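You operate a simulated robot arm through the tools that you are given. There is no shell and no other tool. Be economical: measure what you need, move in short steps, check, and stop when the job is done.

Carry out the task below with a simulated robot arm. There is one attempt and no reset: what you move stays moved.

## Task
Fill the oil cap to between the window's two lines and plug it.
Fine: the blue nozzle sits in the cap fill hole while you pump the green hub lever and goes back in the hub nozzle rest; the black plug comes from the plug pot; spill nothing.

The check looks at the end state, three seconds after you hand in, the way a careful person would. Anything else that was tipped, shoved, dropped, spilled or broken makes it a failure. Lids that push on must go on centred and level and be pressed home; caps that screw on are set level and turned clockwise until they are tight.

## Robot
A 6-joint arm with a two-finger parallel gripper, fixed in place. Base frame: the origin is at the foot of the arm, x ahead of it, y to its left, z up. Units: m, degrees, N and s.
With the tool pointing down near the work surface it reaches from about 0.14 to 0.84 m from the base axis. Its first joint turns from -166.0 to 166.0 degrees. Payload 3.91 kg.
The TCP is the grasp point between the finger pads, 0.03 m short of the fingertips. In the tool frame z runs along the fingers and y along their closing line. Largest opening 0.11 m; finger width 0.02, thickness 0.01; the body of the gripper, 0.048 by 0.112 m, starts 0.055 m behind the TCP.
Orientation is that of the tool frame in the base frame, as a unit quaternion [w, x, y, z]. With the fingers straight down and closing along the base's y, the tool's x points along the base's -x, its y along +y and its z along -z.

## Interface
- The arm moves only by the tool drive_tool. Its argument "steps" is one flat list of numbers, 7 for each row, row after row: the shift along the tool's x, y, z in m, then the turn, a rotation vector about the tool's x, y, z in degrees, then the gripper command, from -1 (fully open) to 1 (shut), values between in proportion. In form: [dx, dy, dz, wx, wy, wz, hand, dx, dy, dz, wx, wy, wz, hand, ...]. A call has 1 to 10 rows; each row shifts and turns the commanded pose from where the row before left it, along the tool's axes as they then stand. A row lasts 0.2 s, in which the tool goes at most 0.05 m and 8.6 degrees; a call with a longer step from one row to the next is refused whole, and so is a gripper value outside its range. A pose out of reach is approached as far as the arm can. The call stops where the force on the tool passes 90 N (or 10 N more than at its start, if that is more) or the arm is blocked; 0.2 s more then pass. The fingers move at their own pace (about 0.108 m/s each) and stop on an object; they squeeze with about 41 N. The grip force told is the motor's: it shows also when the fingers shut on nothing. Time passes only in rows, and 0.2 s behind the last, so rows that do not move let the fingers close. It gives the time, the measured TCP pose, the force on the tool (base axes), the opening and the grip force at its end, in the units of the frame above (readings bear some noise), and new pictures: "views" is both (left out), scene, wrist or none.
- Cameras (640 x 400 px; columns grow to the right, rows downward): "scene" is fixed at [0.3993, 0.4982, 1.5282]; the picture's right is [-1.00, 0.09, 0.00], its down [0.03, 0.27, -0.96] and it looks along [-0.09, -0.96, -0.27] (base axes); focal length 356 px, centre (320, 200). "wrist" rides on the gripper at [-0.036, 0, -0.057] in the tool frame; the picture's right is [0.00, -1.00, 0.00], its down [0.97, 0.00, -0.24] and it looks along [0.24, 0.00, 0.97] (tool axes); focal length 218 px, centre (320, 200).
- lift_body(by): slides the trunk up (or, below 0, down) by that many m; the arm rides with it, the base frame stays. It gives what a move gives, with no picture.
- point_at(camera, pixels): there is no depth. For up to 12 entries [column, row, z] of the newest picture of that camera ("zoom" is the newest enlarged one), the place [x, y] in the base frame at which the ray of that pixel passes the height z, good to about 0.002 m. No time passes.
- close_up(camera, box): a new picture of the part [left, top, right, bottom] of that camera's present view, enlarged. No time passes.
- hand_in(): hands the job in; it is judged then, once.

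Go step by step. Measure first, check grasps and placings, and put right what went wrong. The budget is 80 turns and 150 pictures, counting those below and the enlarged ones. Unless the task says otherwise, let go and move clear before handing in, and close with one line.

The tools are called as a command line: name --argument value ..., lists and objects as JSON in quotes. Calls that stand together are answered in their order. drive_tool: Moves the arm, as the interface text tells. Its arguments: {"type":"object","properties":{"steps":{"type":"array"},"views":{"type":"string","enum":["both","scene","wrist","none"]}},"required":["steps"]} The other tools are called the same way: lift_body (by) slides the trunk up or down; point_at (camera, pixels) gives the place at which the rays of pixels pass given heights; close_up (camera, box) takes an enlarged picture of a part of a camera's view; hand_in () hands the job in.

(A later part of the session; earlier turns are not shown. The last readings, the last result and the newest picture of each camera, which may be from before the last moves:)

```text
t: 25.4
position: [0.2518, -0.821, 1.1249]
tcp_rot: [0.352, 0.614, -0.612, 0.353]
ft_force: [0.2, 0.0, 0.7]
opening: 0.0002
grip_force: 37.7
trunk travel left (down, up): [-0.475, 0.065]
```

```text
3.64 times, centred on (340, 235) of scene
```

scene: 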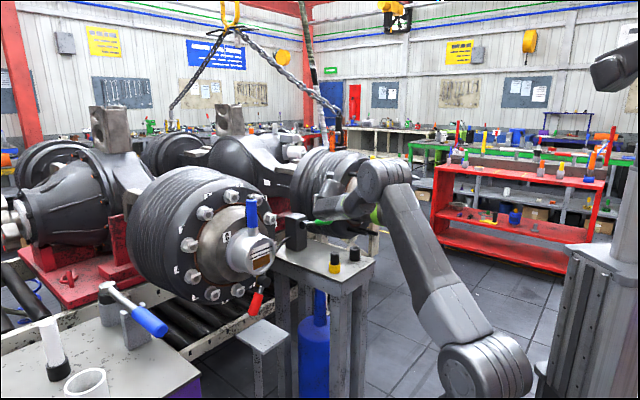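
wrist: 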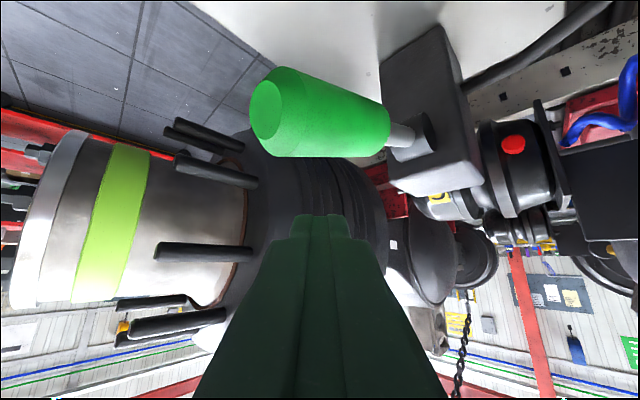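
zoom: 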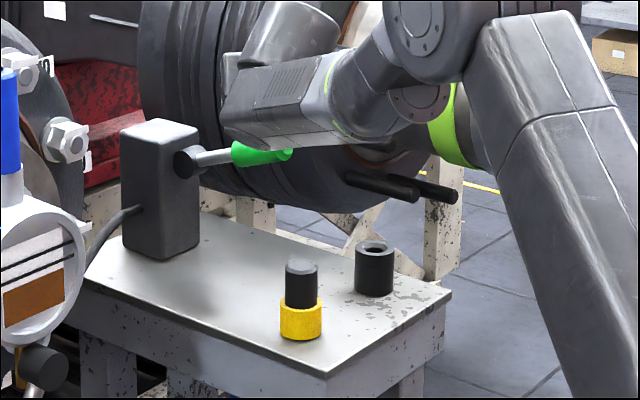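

The fingers are over the middle of the green handle (columns 300–345). I'll press down slowly.

drive_tool --steps '[-0.00866, 0, 0.005, 0, 0, 0, 1, -0.00866, 0, 0.005, 0, 0, 0, 1, -0.00866, 0, 0.005, 0, 0, 0, 1, -0.00866, 0, 0.005, 0, 0, 0, 1, -0.00866, 0, 0.005, 0, 0, 0, 1]' --views "both"

close_up --camera "scene" --box '[230, 200, 350, 290]'

```text
t: 26.6
position: [0.253, -0.8174, 1.0781]
tcp_rot: [-0.354, -0.612, 0.612, -0.354]
ft_force: [-0.2, -1.5, 0.6]
opening: 0.0
grip_force: 37.5
trunk travel left (down, up): [-0.475, 0.065]
```

scene: 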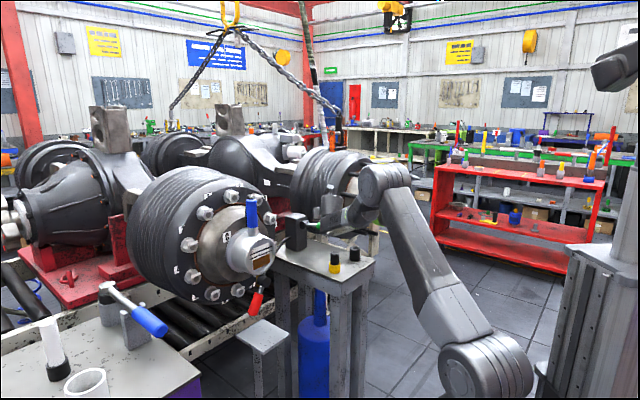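
wrist: 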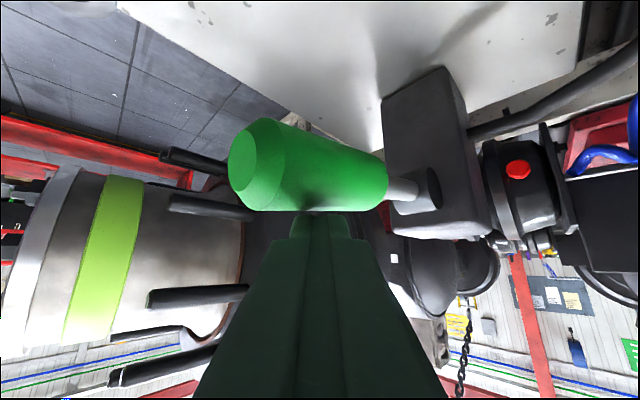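

```text
4.44 times, centred on (290, 245) of scene
```

zoom: 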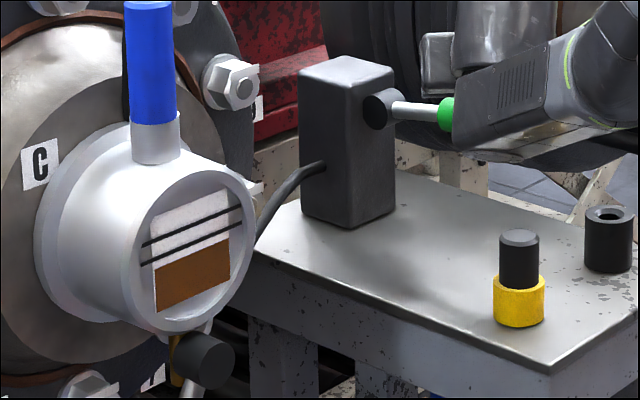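

The lever has begun to tip down with almost no resistance. I'll press further.

drive_tool --steps '[-0.00866, 0, 0.005, 0, 0, 0, 1, -0.00866, 0, 0.005, 0, 0, 0, 1, -0.00866, 0, 0.005, 0, 0, 0, 1]' --views "wrist"

close_up --camera "scene" --box '[230, 200, 350, 290]'

```text
t: 27.4
position: [0.2545, -0.8152, 1.0507]
tcp_rot: [0.355, 0.612, -0.611, 0.355]
ft_force: [-0.6, -0.1, 5.7]
opening: 0.0
grip_force: 37.9
trunk travel left (down, up): [-0.475, 0.065]
```

wrist: 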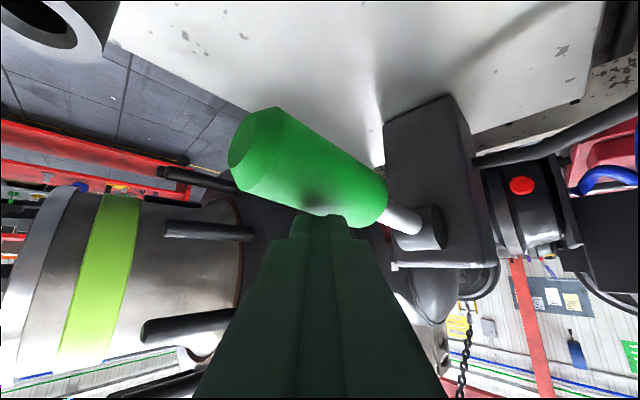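

```text
4.44 times, centred on (290, 245) of scene
```

zoom: 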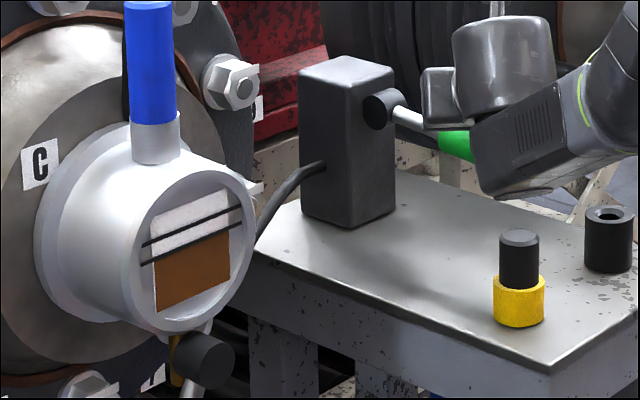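

The level rose to about the lower line with this press. I'll zoom in on the window.

close_up --camera "scene" --box '[252, 240, 280, 275]'

```text
11.43 times, centred on (266, 258) of scene
```

zoom: 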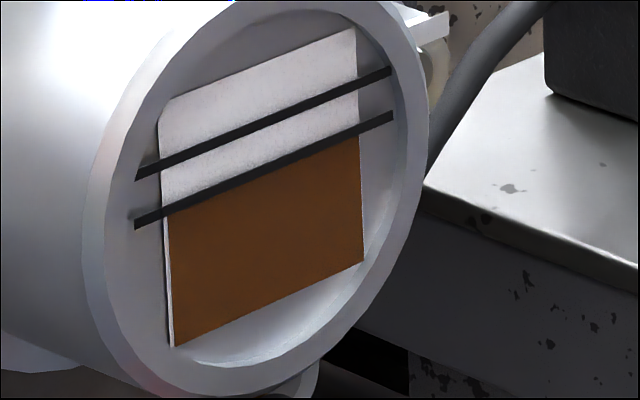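

The oil surface is just touching the lower line. I'll press a further 10 mm and watch whether the level rises with the stroke.

drive_tool --steps '[-0.0045, 0, 0.0025, 0, 0, 0, 1, -0.0045, 0, 0.0025, 0, 0, 0, 1, 0, 0, 0, 0, 0, 0, 1]' --views "wrist"

close_up --camera "scene" --box '[252, 240, 280, 275]'

```text
t: 28.2
position: [0.2537, -0.815, 1.0469]
tcp_rot: [0.356, 0.61, -0.61, 0.359]
ft_force: [0.2, -5.0, 38.9]
opening: 0.0
grip_force: 37.0
trunk travel left (down, up): [-0.475, 0.065]
```

wrist: 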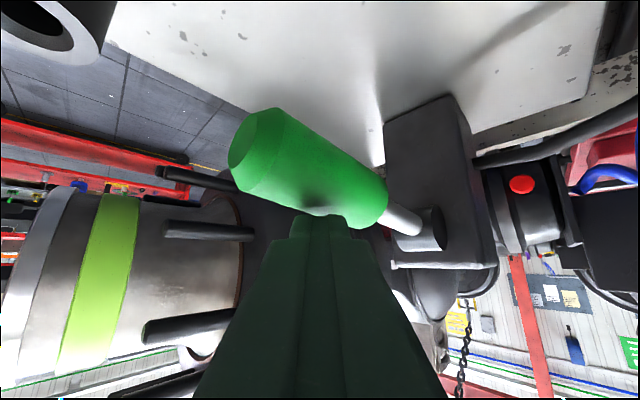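

```text
11.43 times, centred on (266, 258) of scene
```

zoom: 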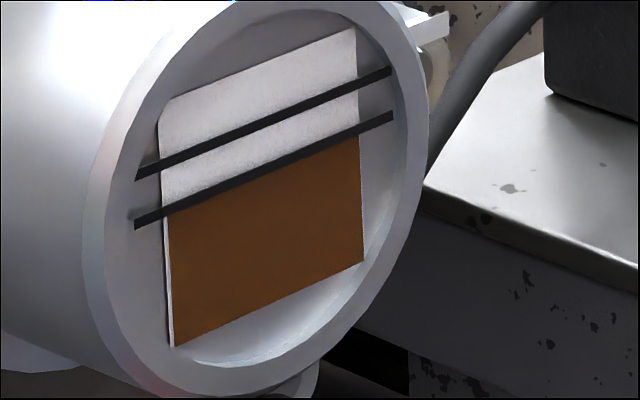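

That is the end stop (39 N), so one full stroke raises the level by roughly 1.5 scene px, against a line spacing of 3.8 px. I'll lift and see whether the lever springs back.

drive_tool --steps '[0.0173, 0, -0.01, 0, 0, 0, 1, 0.0173, 0, -0.01, 0, 0, 0, 1, 0.0173, 0, -0.01, 0, 0, 0, 1, 0.0173, 0, -0.01, 0, 0, 0, 1, 0, 0, 0, 0, 0, 0, 1]' --views "wrist"

close_up --camera "scene" --box '[230, 200, 350, 290]'

```text
t: 29.4
position: [0.2525, -0.8155, 1.1164]
tcp_rot: [0.353, 0.613, -0.612, 0.353]
ft_force: [-0.3, -0.5, 0.2]
opening: 0.0
grip_force: 37.8
trunk travel left (down, up): [-0.475, 0.065]
```

wrist: 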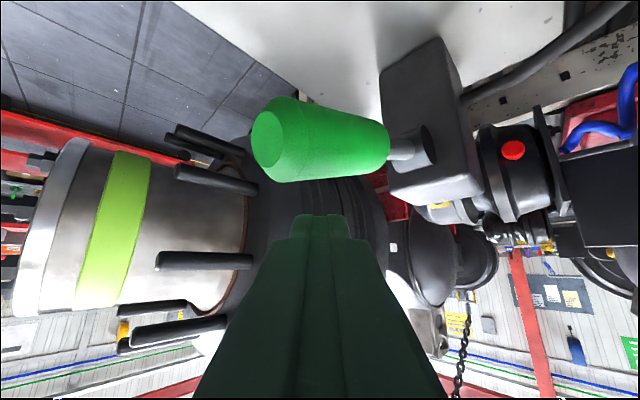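

```text
4.44 times, centred on (290, 245) of scene
```

zoom: 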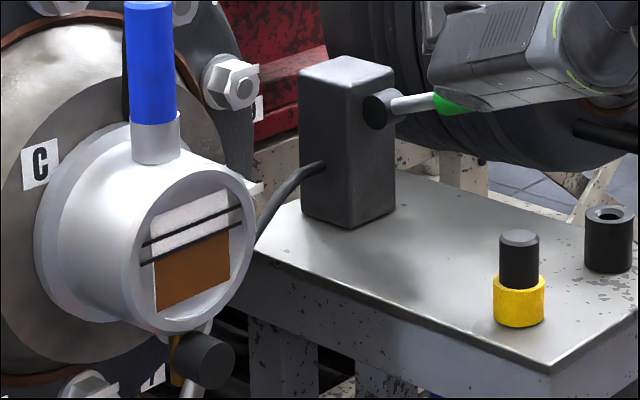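

The lever springs back. I'll wait a moment and give it a second full stroke.

drive_tool --steps '[0.00866, 0, -0.005, 0, 0, 0, 1, 0, 0, 0, 0, 0, 0, 1, 0, 0, 0, 0, 0, 0, 1, -0.0173, 0, 0.01, 0, 0, 0, 1, -0.0173, 0, 0.01, 0, 0, 0, 1, -0.0173, 0, 0.01, 0, 0, 0, 1, -0.0087, 0, 0.005, 0, 0, 0, 1, -0.0052, 0, 0.003, 0, 0, 0, 1, 0, 0, 0, 0, 0, 0, 1]' --views "wrist"

close_up --camera "scene" --box '[252, 240, 280, 275]'

```text
t: 31.4
position: [0.254, -0.8175, 1.0511]
tcp_rot: [0.353, 0.613, -0.612, 0.354]
ft_force: [0.4, 0.2, -0.2]
opening: 0.0
grip_force: 38.1
trunk travel left (down, up): [-0.475, 0.065]
```

wrist: 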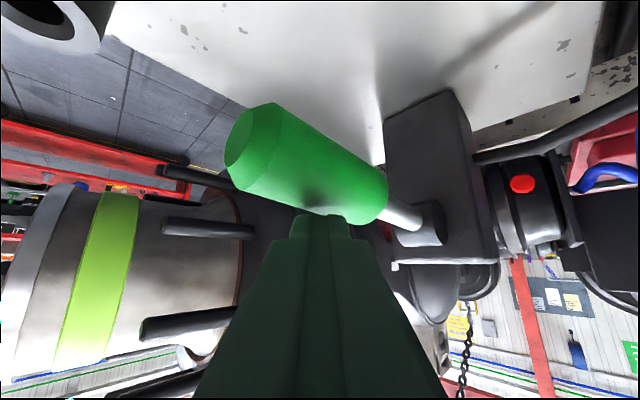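

```text
11.43 times, centred on (266, 258) of scene
```

zoom: 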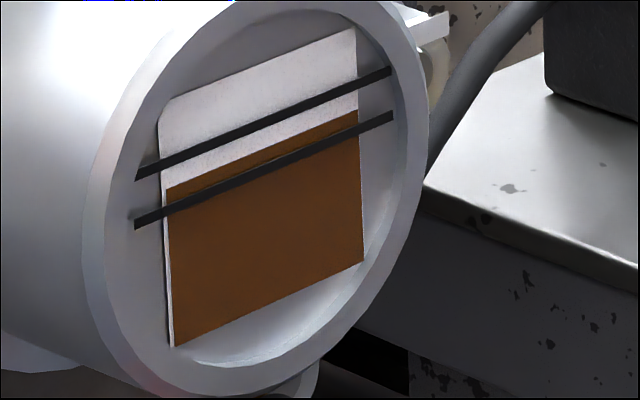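

The oil is now between the two lines, roughly in the middle. I'll release the lever and back away to collect the nozzle.

drive_tool --steps '[0.0173, 0, -0.01, 0, 0, 0, 1, 0.0173, 0, -0.01, 0, 0, 0, 1, 0.0173, 0, -0.01, 0, 0, 0, 1, 0.0173, 0, -0.01, 0, 0, 0, 1, -0.0075, 0, -0.045, 0, 0, 0, 1, -0.0075, 0, -0.045, 0, 0, 0, 1, -0.0075, 0, -0.045, 0, 0, 0, 1, -0.0075, 0, -0.045, 0, 0, 0, 1, -0.0075, 0, -0.045, 0, 0, 0, 1, -0.0075, 0, -0.045, 0, 0, 0, 1]' --views "scene"

```text
t: 33.6
position: [0.2531, -0.5596, 1.2279]
tcp_rot: [-0.354, -0.612, 0.613, -0.354]
ft_force: [0.7, 0.2, -0.3]
opening: 0.0
grip_force: 38.2
trunk travel left (down, up): [-0.475, 0.065]
```

scene: 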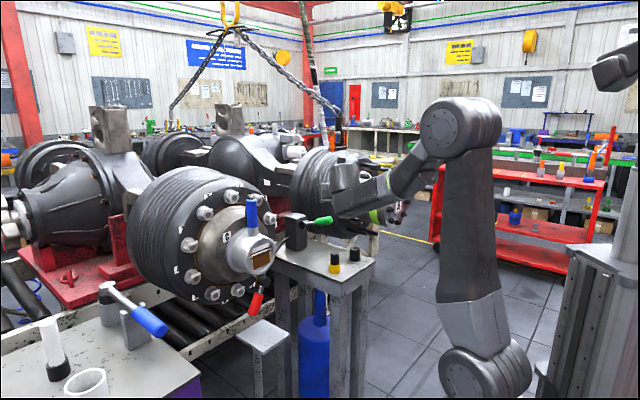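

The lever is back up and the level holds. I'll return to the pre-grasp pose in front of the nozzle (yaw 15°, 12 cm back) with the fingers half open.

drive_tool --steps '[-0.008, 0, -0.0412, 0, 0, 0, 0, -0.008, 0, -0.0412, 0, 0, 0, 0, -0.008, 0, -0.0412, 0, 0, 0, 0, 0, -0.0457, 0, 0, 0, 0, 0, 0, -0.0457, 0, 0, 0, 0, 0, 0, -0.0457, 0, 0, 0, 0, 0, 0, -0.0457, 0, 0, 0, 0, 0, 0, -0.0457, 0, 0, 0, 0, 0, 0, 0, 0, 6.495, 0, -3.75, 0, 0, 0, 0, 6.495, 0, -3.75, 0]' --views "wrist"

close_up --camera "scene" --box '[220, 190, 300, 290]'

```text
t: 35.8
position: [0.482, -0.4428, 1.2678]
tcp_rot: [0.304, 0.687, -0.527, 0.397]
ft_force: [-0.3, -0.3, 0.5]
opening: 0.0551
grip_force: 0.1
trunk travel left (down, up): [-0.475, 0.065]
```

wrist: 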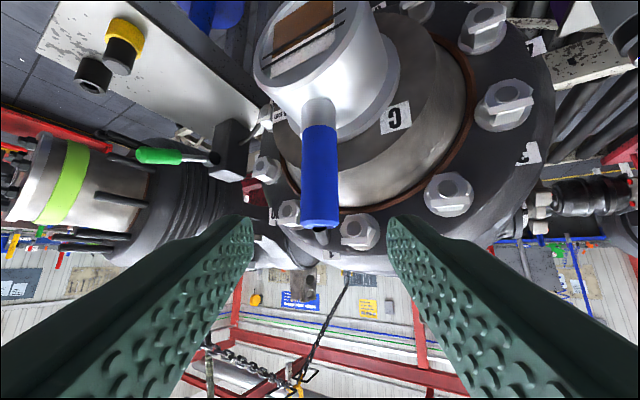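

```text
4.00 times, centred on (260, 240) of scene
```

zoom: 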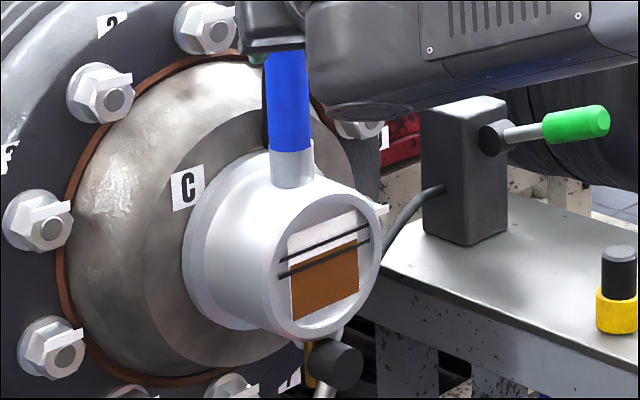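

The nozzle is centred between the fingers (column 320). I'll advance 12 cm and close.

drive_tool --steps '[0, 0, 0.04, 0, 0, 0, 0, 0, 0, 0.04, 0, 0, 0, 0, 0, 0, 0.039, 0, 0, 0, 0, 0, 0, 0, 0, 0, 0, 0.4, 0, 0, 0, 0, 0, 0, 1, 0, 0, 0, 0, 0, 0, 1]' --views "wrist"

```text
t: 37.2
position: [0.5091, -0.5433, 1.2074]
tcp_rot: [0.304, 0.687, -0.527, 0.398]
ft_force: [-0.8, -0.4, -0.6]
opening: 0.0308
grip_force: 41.1
trunk travel left (down, up): [-0.475, 0.065]
```

wrist: 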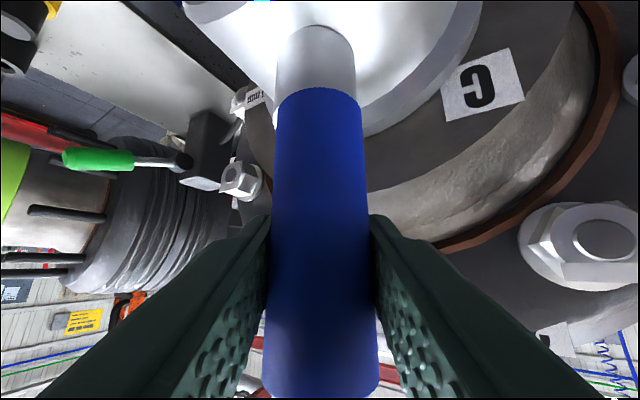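

Gripped at 0.031. I'll lift straight up slowly by 65 mm and watch forces.

drive_tool --steps '[0.0043, 0, -0.0025, 0, 0, 0, 1, 0.00866, 0, -0.005, 0, 0, 0, 1, 0.00866, 0, -0.005, 0, 0, 0, 1, 0.00866, 0, -0.005, 0, 0, 0, 1, 0.013, 0, -0.0075, 0, 0, 0, 1, 0.013, 0, -0.0075, 0, 0, 0, 1, 0, 0, 0, 0, 0, 0, 1]' --views "wrist"

close_up --camera "scene" --box '[220, 190, 300, 290]'

```text
t: 38.8
position: [0.5092, -0.5401, 1.2738]
tcp_rot: [0.304, 0.687, -0.527, 0.397]
ft_force: [-0.7, 0.1, -0.9]
opening: 0.0308
grip_force: 40.7
trunk travel left (down, up): [-0.475, 0.065]
```

wrist: 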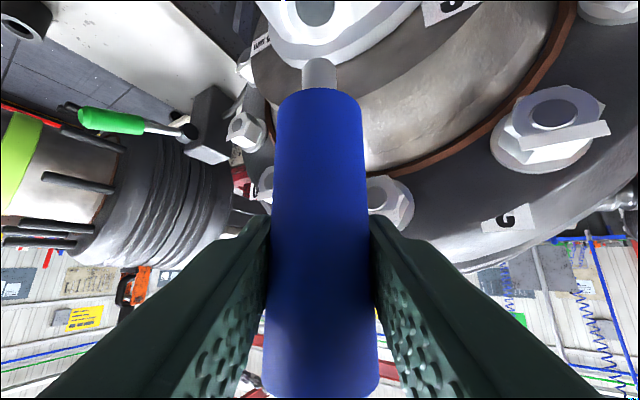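

```text
4.00 times, centred on (260, 240) of scene
```

zoom: 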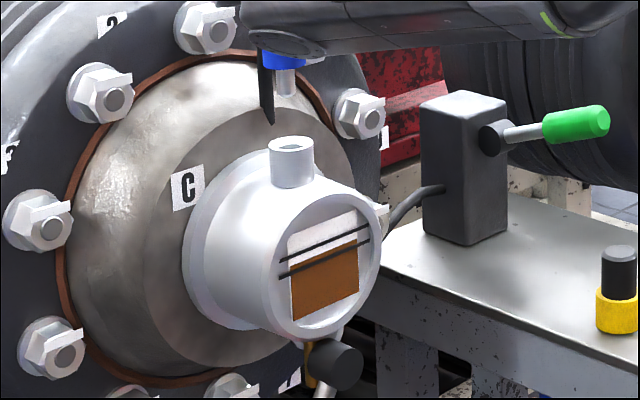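

The nozzle came out with no drips visible and the level is still between the lines. I'll carry it back on the same route.

drive_tool --steps '[-0.02, 0, -0.0346, 0, 0, 0, 1, -0.025, 0, -0.0433, 0, 0, 0, 1, 0, 0, 0, -6.495, 0, 3.75, 1, 0, 0, 0, -6.495, 0, 3.75, 1, 0, 0.0465, 0, 0, 0, 0, 1, 0, 0.0465, 0, 0, 0, 0, 1, 0, 0.0465, 0, 0, 0, 0, 1, 0, 0.0465, 0, 0, 0, 0, 1, 0, 0.0465, 0, 0, 0, 0, 1, 0, 0.0465, 0, 0, 0, 0, 1]' --views "none"

```text
t: 41.0
position: [0.2048, -0.4519, 1.2763]
tcp_rot: [0.353, 0.613, -0.612, 0.354]
ft_force: [-0.4, -0.5, -1.8]
opening: 0.0309
grip_force: 40.4
trunk travel left (down, up): [-0.475, 0.065]
```

Next: over the rest at about (0.135, -0.809), keeping the spout well above it (TCP z 1.126).

drive_tool --steps '[0, 0.035, 0, 0, 0, 0, 1, 0, 0.035, 0, 0, 0, 0, 1, 0.0061, 0, 0.048, 0, 0, 0, 1, 0.0061, 0, 0.048, 0, 0, 0, 1, 0.0061, 0, 0.048, 0, 0, 0, 1, 0.0061, 0, 0.048, 0, 0, 0, 1, 0.0061, 0, 0.048, 0, 0, 0, 1, 0.0061, 0, 0.048, 0, 0, 0, 1, 0.0061, 0, 0.048, 0, 0, 0, 1, 0.0061, 0, 0.048, 0, 0, 0, 1]' --views "both"

close_up --camera "scene" --box '[320, 215, 390, 275]'

close_up --camera "wrist" --box '[270, 0, 370, 110]'

```text
t: 43.2
position: [0.1364, -0.8105, 1.1226]
tcp_rot: [0.353, 0.613, -0.613, 0.352]
ft_force: [-0.6, -0.7, -2.8]
opening: 0.0307
grip_force: 41.0
trunk travel left (down, up): [-0.475, 0.065]
```

scene: 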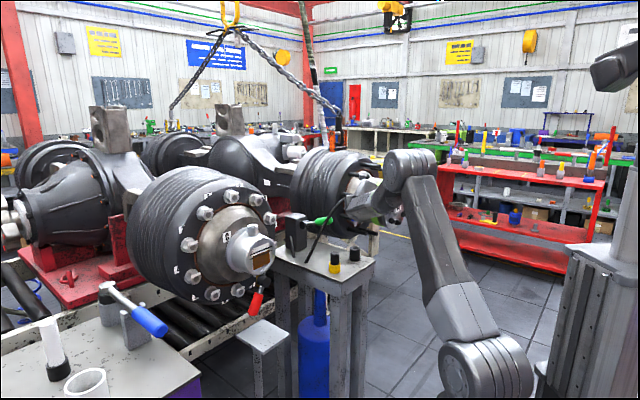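
wrist: 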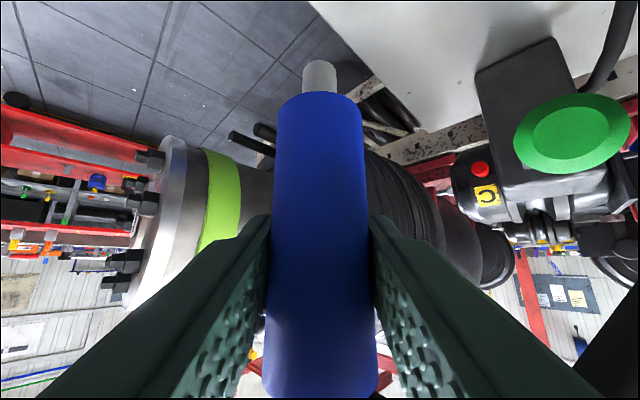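

```text
6.67 times, centred on (355, 245) of scene
```

zoom: 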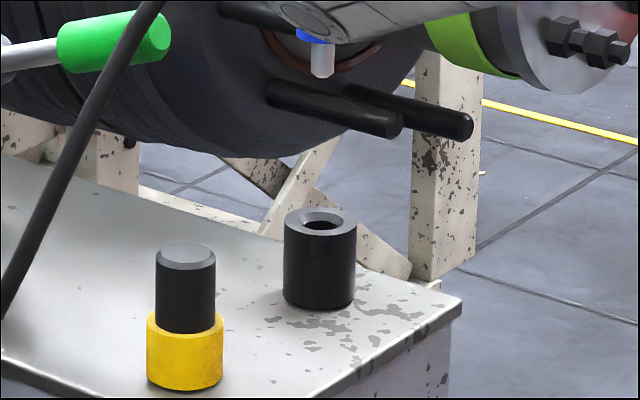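

```text
3.64 times, centred on (320, 55) of wrist
```

zoom: 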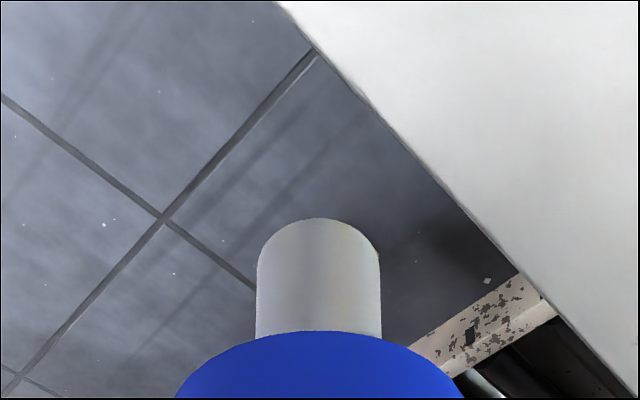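

The spout column (323) lines up with the rest (320.5). I'll lower 75 mm to just above the rest and check.

drive_tool --steps '[-0.01732, 0, 0.01, 0, 0, 0, 1, -0.01732, 0, 0.01, 0, 0, 0, 1, -0.01732, 0, 0.01, 0, 0, 0, 1, -0.013, 0, 0.0075, 0, 0, 0, 1, 0, 0, 0, 0, 0, 0, 1]' --views "none"

close_up --camera "scene" --box '[340, 230, 370, 260]'

close_up --camera "wrist" --box '[270, 0, 370, 110]'

```text
t: 44.4
position: [0.1366, -0.8097, 1.049]
tcp_rot: [-0.354, -0.612, 0.613, -0.353]
ft_force: [-0.2, 0.2, -1.2]
opening: 0.031
grip_force: 40.8
trunk travel left (down, up): [-0.475, 0.065]
```

```text
13.33 times, centred on (355, 245) of scene
```

zoom: 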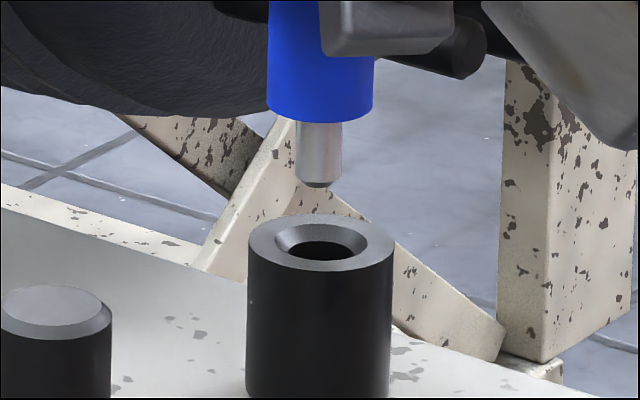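

```text
3.64 times, centred on (320, 55) of wrist
```

zoom: 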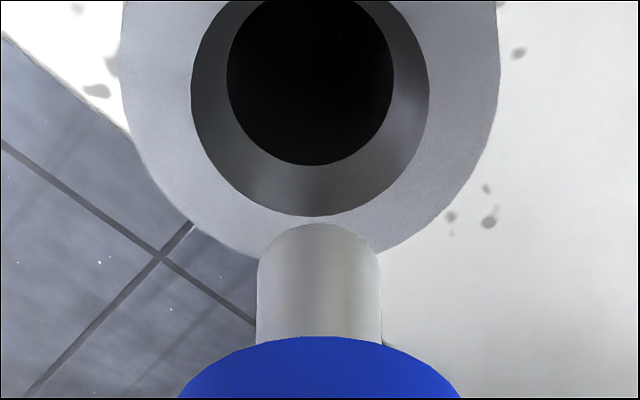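

Laterally within about 1 mm. I'll triangulate the rest hole and the spout end for the forward offset.

point_at --camera "zoom" --pixels '[[310, 92, 0.945], [310, 92, 0.955], [318, 224, 0.965], [318, 224, 0.975]]'

point_at --camera "scene" --pixels '[[355.1, 248.45, 0.945], [355.1, 248.45, 0.955], [354.8, 244, 0.965], [354.8, 244, 0.975]]'

```text
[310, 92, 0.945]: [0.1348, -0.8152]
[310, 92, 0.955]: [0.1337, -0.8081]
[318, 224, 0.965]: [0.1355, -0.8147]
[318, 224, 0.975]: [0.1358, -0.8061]
```

```text
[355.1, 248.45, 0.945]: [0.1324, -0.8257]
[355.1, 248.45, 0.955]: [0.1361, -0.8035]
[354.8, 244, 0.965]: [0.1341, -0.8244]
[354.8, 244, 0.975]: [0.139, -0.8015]
```

The spout end centre is about (0.136, -0.813) and the rest hole (0.135, -0.810, 0.952). I'll shift (-1, +2.5) mm and lower 20 mm until the tip enters.

drive_tool --steps '[-0.00125, 0.001, -0.0022, 0, 0, 0, 1, -0.00866, 0, 0.005, 0, 0, 0, 1, -0.00866, 0, 0.005, 0, 0, 0, 1, 0, 0, 0, 0, 0, 0, 1]' --views "none"

close_up --camera "scene" --box '[340, 230, 370, 260]'

close_up --camera "wrist" --box '[270, 0, 370, 110]'

```text
t: 45.4
position: [0.1372, -0.809, 1.0298]
tcp_rot: [0.354, 0.612, -0.612, 0.354]
ft_force: [-1.0, -0.2, -1.7]
opening: 0.0307
grip_force: 41.1
trunk travel left (down, up): [-0.475, 0.065]
```

```text
13.33 times, centred on (355, 245) of scene
```

zoom: 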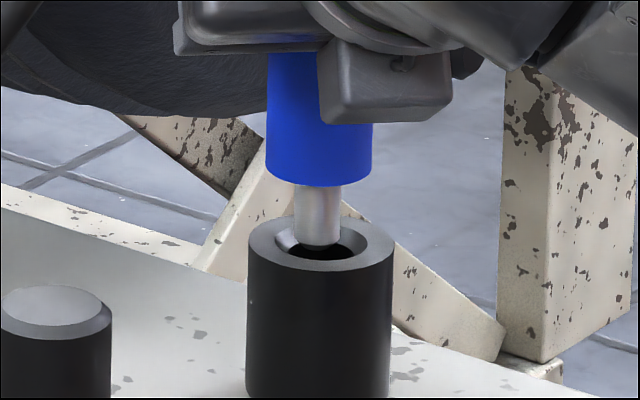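

```text
3.64 times, centred on (320, 55) of wrist
```

zoom: 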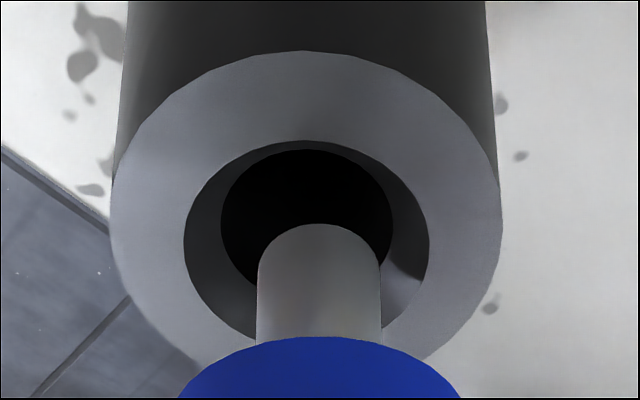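

The tip is at the rim. I'll shift another (-1, +2) mm and lower 10 mm.

drive_tool --steps '[-0.001, 0.0012, -0.0017, 0, 0, 0, 1, -0.0043, 0, 0.0025, 0, 0, 0, 1, -0.0043, 0, 0.0025, 0, 0, 0, 1, 0, 0, 0, 0, 0, 0, 1]' --views "none"

close_up --camera "scene" --box '[340, 230, 370, 260]'

close_up --camera "wrist" --box '[270, 0, 370, 110]'

```text
t: 46.4
position: [0.1341, -0.8047, 1.0199]
tcp_rot: [-0.354, -0.612, 0.612, -0.354]
ft_force: [0.2, -0.5, -0.3]
opening: 0.031
grip_force: 41.2
trunk travel left (down, up): [-0.475, 0.065]
```

```text
13.33 times, centred on (355, 245) of scene
```

zoom: 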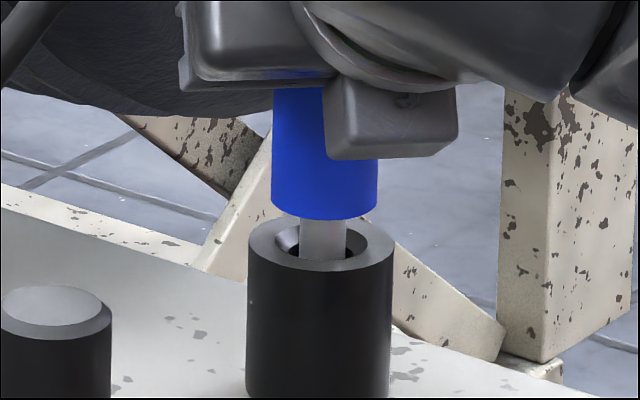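

```text
3.64 times, centred on (320, 55) of wrist
```

zoom: 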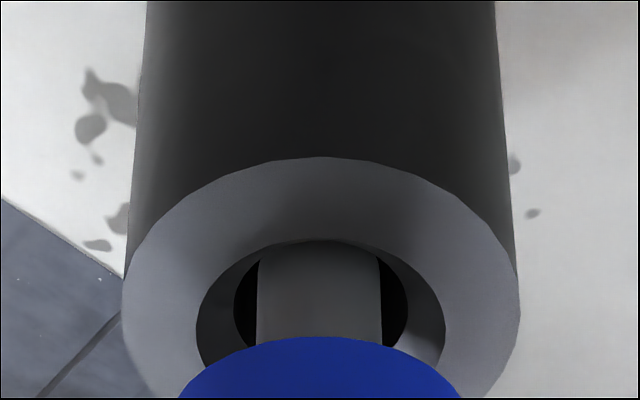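

Centred and inside the hole with zero force. I'll lower the remaining ~15 mm in small steps.

drive_tool --steps '[-0.0035, 0, 0.002, 0, 0, 0, 1, -0.0035, 0, 0.002, 0, 0, 0, 1, -0.0026, 0, 0.0015, 0, 0, 0, 1, 0, 0, 0, 0, 0, 0, 1]' --views "none"

close_up --camera "scene" --box '[340, 230, 370, 260]'

```text
t: 47.4
position: [0.1356, -0.806, 1.0081]
tcp_rot: [-0.354, -0.612, 0.612, -0.354]
ft_force: [0.1, 0.2, -1.5]
opening: 0.0308
grip_force: 40.5
trunk travel left (down, up): [-0.475, 0.065]
```

```text
13.33 times, centred on (355, 245) of scene
```

zoom: 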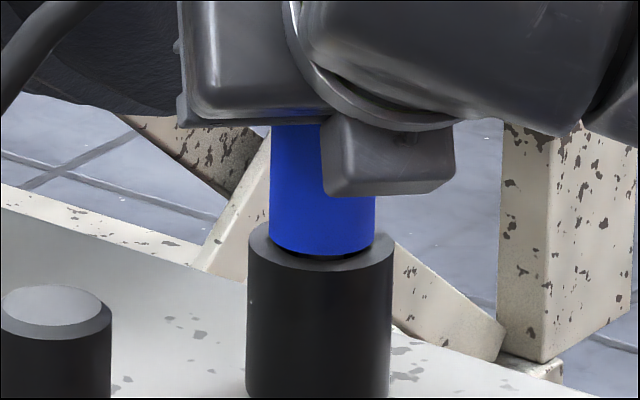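

About 2–3 mm are left. I'll lower 2.5 mm, release, and back out.

drive_tool --steps '[-0.0011, 0, 0.0006, 0, 0, 0, 1, -0.0011, 0, 0.0006, 0, 0, 0, 1, 0, 0, 0, 0, 0, 0, 0.4, 0, 0, 0, 0, 0, 0, 0.2, 0, 0, 0, 0, 0, 0, 0, 0, 0, -0.04, 0, 0, 0, 0, 0, 0, -0.045, 0, 0, 0, 0, 0, 0, -0.045, 0, 0, 0, 0]' --views "wrist"

close_up --camera "scene" --box '[300, 205, 390, 285]'

```text
t: 49.2
position: [0.1364, -0.6933, 1.0728]
tcp_rot: [-0.355, -0.612, 0.614, -0.351]
ft_force: [1.0, 0.7, -0.3]
opening: 0.055
grip_force: 0.1
trunk travel left (down, up): [-0.475, 0.065]
```

wrist: 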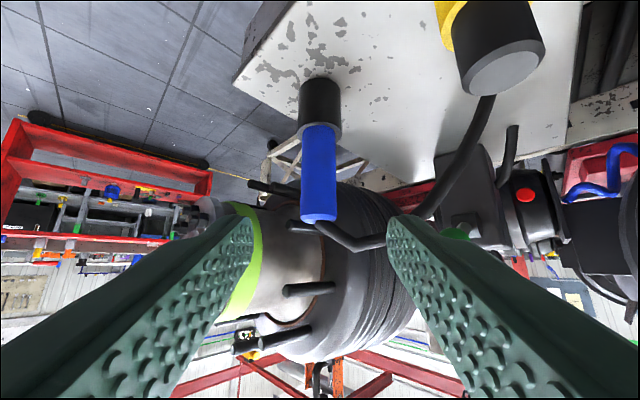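

```text
5.00 times, centred on (345, 245) of scene
```

zoom: 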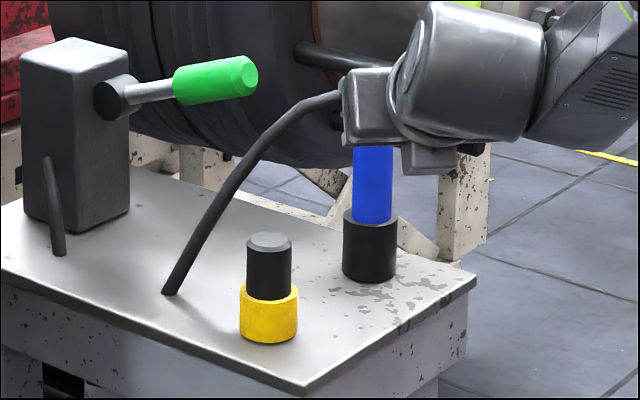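

The nozzle is back in its rest, upright. Next is the plug at about (0.230, -0.714, top 0.977): I'll retreat, shift in +x and line up in front of it.

drive_tool --steps '[0, 0, -0.048, 0, 0, 0, -0.2, 0, -0.047, 0, 0, 0, 0, -0.2, 0, -0.047, 0, 0, 0, 0, -0.2, -0.043, 0, 0.0117, 0, 0, 0, -0.2, -0.043, 0, 0.0117, 0, 0, 0, -0.2, 0, 0, 0, 0, 0, 0, -0.2]' --views "wrist"

close_up --camera "scene" --box '[300, 205, 390, 285]'

```text
t: 50.6
position: [0.226, -0.6311, 1.0099]
tcp_rot: [0.354, 0.612, -0.612, 0.354]
ft_force: [-0.9, -0.5, 0.3]
opening: 0.0658
grip_force: 0.1
trunk travel left (down, up): [-0.475, 0.065]
```

wrist: 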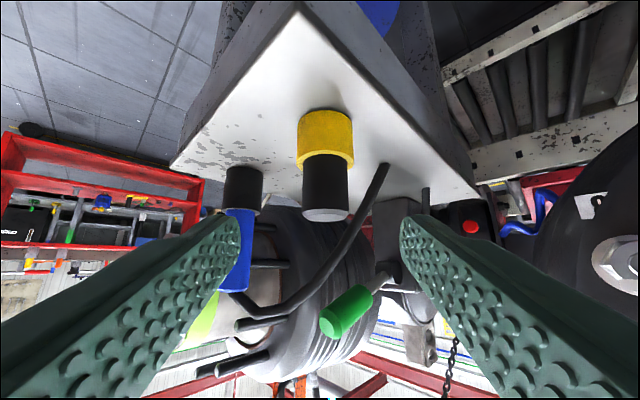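

```text
5.00 times, centred on (345, 245) of scene
```

zoom: 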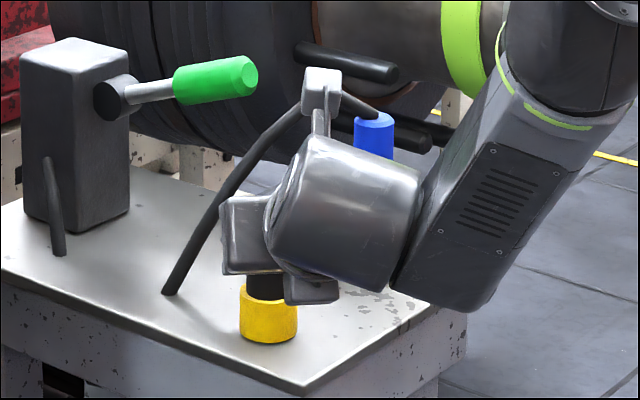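

The plug is nearly centred: top at wrist (326,213). I'll get its exact place.

point_at --camera "wrist" --pixels '[[326, 213, 0.977], [326, 213, 0.97], [325, 160, 0.94], [325, 160, 0.945]]'

```text
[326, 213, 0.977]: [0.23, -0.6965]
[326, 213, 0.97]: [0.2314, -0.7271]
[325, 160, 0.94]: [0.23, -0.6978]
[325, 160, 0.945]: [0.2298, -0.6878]
```

The plug axis is (0.230, -0.7145). I'll advance 9.6 cm with a 4 mm lateral shift and close.

drive_tool --steps '[0, -0.004, 0.03, 0, 0, 0, -0.2, 0, 0, 0.035, 0, 0, 0, -0.2, 0, 0, 0.031, 0, 0, 0, -0.2, 0, 0, 0, 0, 0, 0, 0.2, 0, 0, 0, 0, 0, 0, 1, 0, 0, 0, 0, 0, 0, 1]' --views "wrist"

close_up --camera "scene" --box '[300, 205, 390, 285]'

```text
t: 52.0
position: [0.2321, -0.7132, 0.9617]
tcp_rot: [-0.354, -0.612, 0.612, -0.355]
ft_force: [0.0, -2.2, 1.6]
opening: 0.0326
grip_force: 41.1
trunk travel left (down, up): [-0.475, 0.065]
```

wrist: 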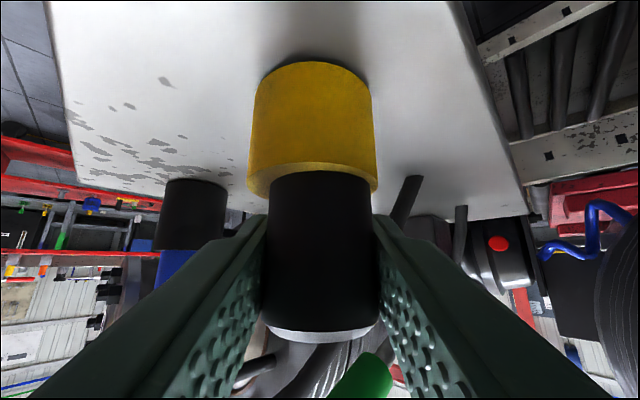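

```text
5.00 times, centred on (345, 245) of scene
```

zoom: 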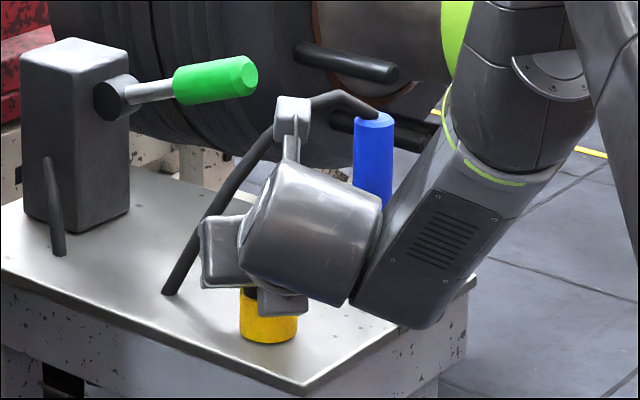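

Gripped at 0.0326. I'll lift straight up 8 cm.

drive_tool --steps '[0.00866, 0, -0.005, 0, 0, 0, 1, 0.00866, 0, -0.005, 0, 0, 0, 1, 0.0173, 0, -0.01, 0, 0, 0, 1, 0.0173, 0, -0.01, 0, 0, 0, 1, 0.0173, 0, -0.01, 0, 0, 0, 1]' --views "wrist"

close_up --camera "scene" --box '[300, 205, 390, 285]'

```text
t: 53.2
position: [0.2329, -0.7136, 1.041]
tcp_rot: [0.353, 0.613, -0.612, 0.354]
ft_force: [-0.4, -0.1, 0.1]
opening: 0.0342
grip_force: 0.2
trunk travel left (down, up): [-0.475, 0.065]
```

wrist: 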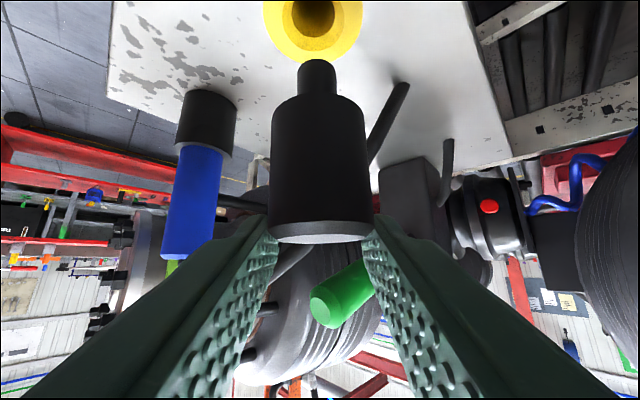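

```text
5.00 times, centred on (345, 245) of scene
```

zoom: 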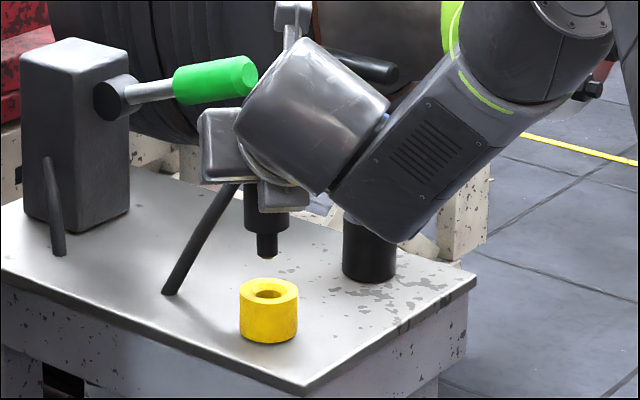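

The grip force reads 0.2 with opening 0.034, and the plug has dropped in the fingers (its top at wrist row 235), so it's slipping. I'll hold still with the hand commanded shut and look at once.

drive_tool --steps '[0, 0, 0, 0, 0, 0, 1]' --views "wrist"

close_up --camera "scene" --box '[300, 205, 390, 285]'

```text
t: 53.6
position: [0.2321, -0.7137, 1.0398]
tcp_rot: [-0.354, -0.612, 0.612, -0.354]
ft_force: [-0.3, 0.2, 0.5]
opening: 0.0
grip_force: 37.5
trunk travel left (down, up): [-0.475, 0.065]
```

wrist: 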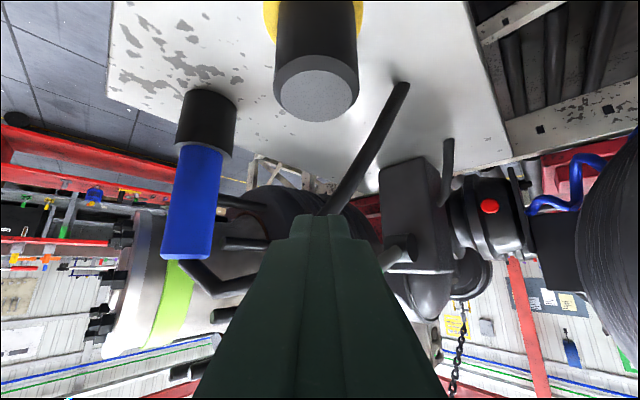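

```text
5.00 times, centred on (345, 245) of scene
```

zoom: 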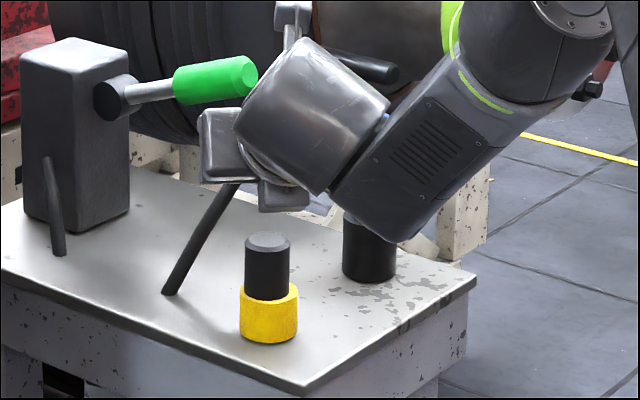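

By luck the plug dropped straight back into its pot, upright, so nothing is lost. It was held only near its top, so I'll regrasp with the tool vertical for a longer grip line and pull slowly. First: raise, open and straighten the tool.

drive_tool --steps '[0.026, 0, -0.015, 0, 0, 0, 1, 0.026, 0, -0.015, 0, 0, 0, 1, 0, 0, 0, 0, -8.571, 0, -0.2, 0, 0, 0, 0, -8.571, 0, -0.2, 0, 0, 0, 0, -8.571, 0, -0.2, 0, 0, 0, 0, -8.571, 0, -0.2, 0, 0, 0, 0, -8.571, 0, -0.2, 0, 0, 0, 0, -8.571, 0, -0.2, 0, 0, 0, 0, -8.571, 0, -0.2]' --views "both"

close_up --camera "scene" --box '[320, 240, 350, 280]'

```text
t: 55.6
position: [0.2328, -0.7147, 1.0996]
tcp_rot: [-0.001, 0.707, -0.707, 0.001]
ft_force: [-0.2, 0.3, 0.3]
opening: 0.0659
grip_force: 0.0
trunk travel left (down, up): [-0.475, 0.065]
```

scene: 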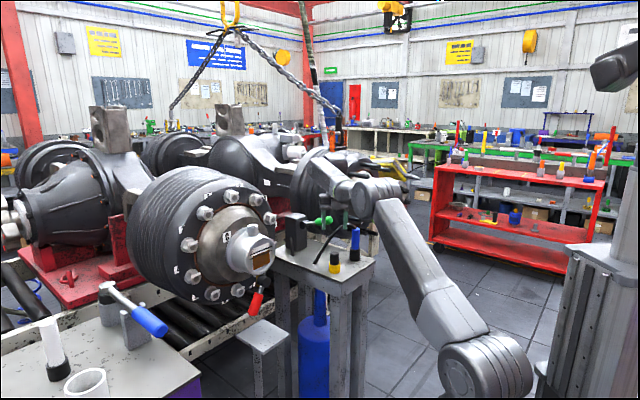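
wrist: 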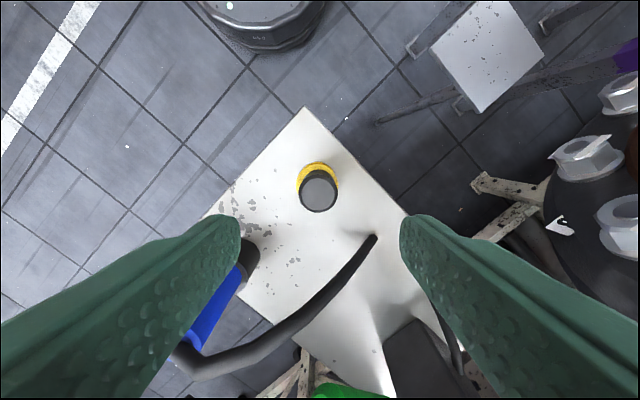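

```text
10.00 times, centred on (335, 260) of scene
```

zoom: 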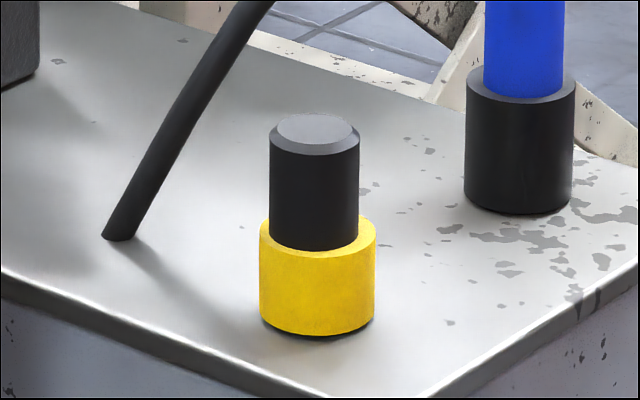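

The plug sits upright in the pot. I'll measure its top in this overhead view.

point_at --camera "wrist" --pixels '[[318.5, 191, 0.977], [318.5, 191, 0.98], [318, 175, 0.94]]'

```text
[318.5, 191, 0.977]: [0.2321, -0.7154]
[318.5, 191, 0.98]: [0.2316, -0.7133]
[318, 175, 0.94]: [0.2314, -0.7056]
```

Aligned to within 1 mm. I'll descend to TCP z 0.974 and close.

drive_tool --steps '[0, 0, 0.04, 0, 0, 0, -0.2, 0, 0, 0.045, 0, 0, 0, -0.2, 0, 0, 0.04, 0, 0, 0, -0.2, 0, 0, 0, 0, 0, 0, 0.2, 0, 0, 0, 0, 0, 0, 1, 0, 0, 0, 0, 0, 0, 1]' --views "wrist"

close_up --camera "scene" --box '[310, 220, 370, 280]'

```text
t: 57.0
position: [0.2333, -0.7125, 0.9772]
tcp_rot: [0.001, 0.708, -0.706, 0.0]
ft_force: [-1.2, -0.4, 3.1]
opening: 0.032
grip_force: 40.7
trunk travel left (down, up): [-0.475, 0.065]
```

wrist: 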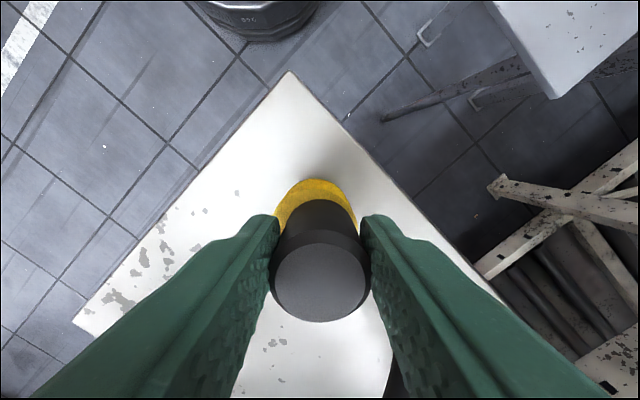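

```text
6.67 times, centred on (340, 250) of scene
```

zoom: 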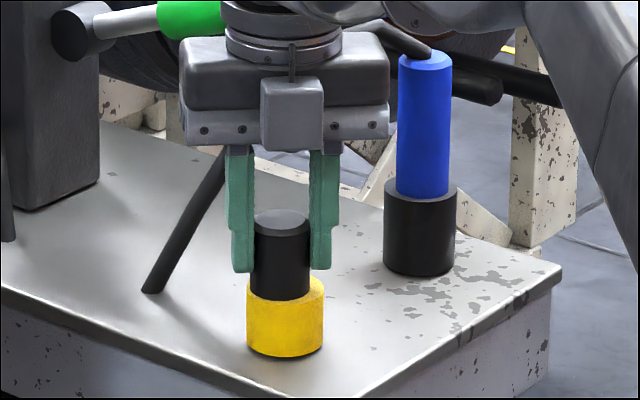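

Good long grip. I'll do a slow 6 mm test pull, checking forces and slip.

drive_tool --steps '[0, 0, -0.002, 0, 0, 0, 1, 0, 0, -0.002, 0, 0, 0, 1, 0, 0, -0.002, 0, 0, 0, 1]' --views "none"

close_up --camera "scene" --box '[310, 220, 370, 280]'

```text
t: 57.8
position: [0.2318, -0.7122, 0.9809]
tcp_rot: [0.0, 0.707, -0.707, 0.0]
ft_force: [-1.2, 1.5, -1.0]
opening: 0.0321
grip_force: 40.9
trunk travel left (down, up): [-0.475, 0.065]
```

```text
6.67 times, centred on (340, 250) of scene
```

zoom: 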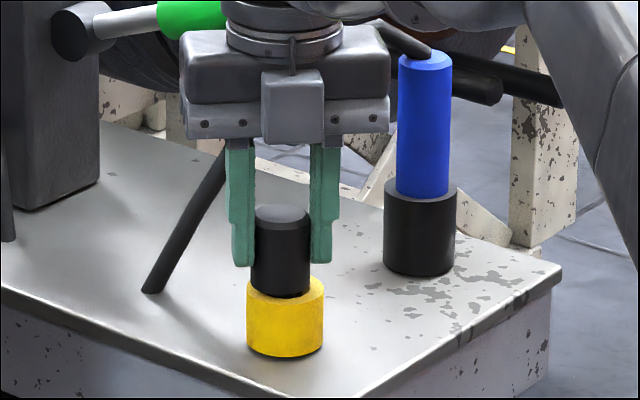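

The plug follows with no resistance. I'll lift another 15 mm and hold, checking for creep.

drive_tool --steps '[0, 0, -0.005, 0, 0, 0, 1, 0, 0, -0.005, 0, 0, 0, 1, 0, 0, -0.005, 0, 0, 0, 1, 0, 0, 0, 0, 0, 0, 1, 0, 0, 0, 0, 0, 0, 1]' --views "none"

close_up --camera "scene" --box '[310, 220, 370, 280]'

```text
t: 59.0
position: [0.2326, -0.714, 0.9966]
tcp_rot: [0.001, -0.707, 0.707, 0.0]
ft_force: [0.3, -0.3, -0.5]
opening: 0.0321
grip_force: 40.8
trunk travel left (down, up): [-0.475, 0.065]
```

```text
6.67 times, centred on (340, 250) of scene
```

zoom: 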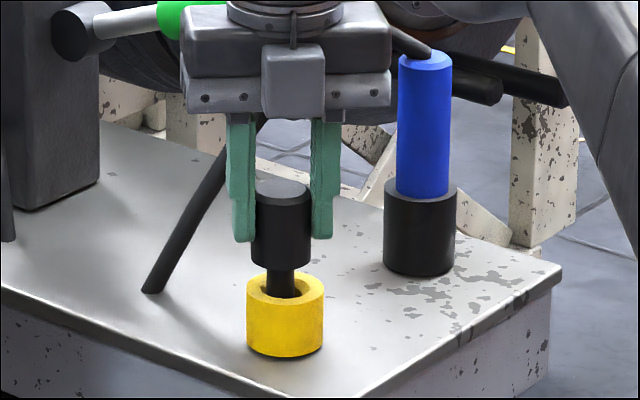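

Firm, with no creep (fingertip-to-body offset unchanged). I'll raise it at a moderate pace.

drive_tool --steps '[0, 0, -0.015, 0, 0, 0, 1, 0, 0, -0.02, 0, 0, 0, 1, 0, 0, -0.02, 0, 0, 0, 1, 0, 0, -0.02, 0, 0, 0, 1]' --views "wrist"

```text
t: 60.0
position: [0.2333, -0.7132, 1.0729]
tcp_rot: [0.001, 0.707, -0.707, 0.0]
ft_force: [0.0, -0.1, 0.1]
opening: 0.0321
grip_force: 40.6
trunk travel left (down, up): [-0.475, 0.065]
```

wrist: 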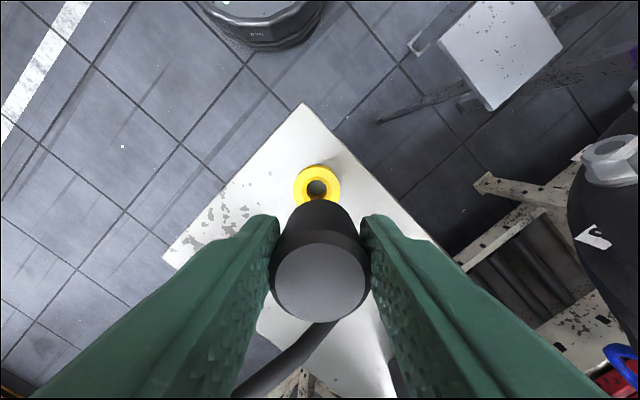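

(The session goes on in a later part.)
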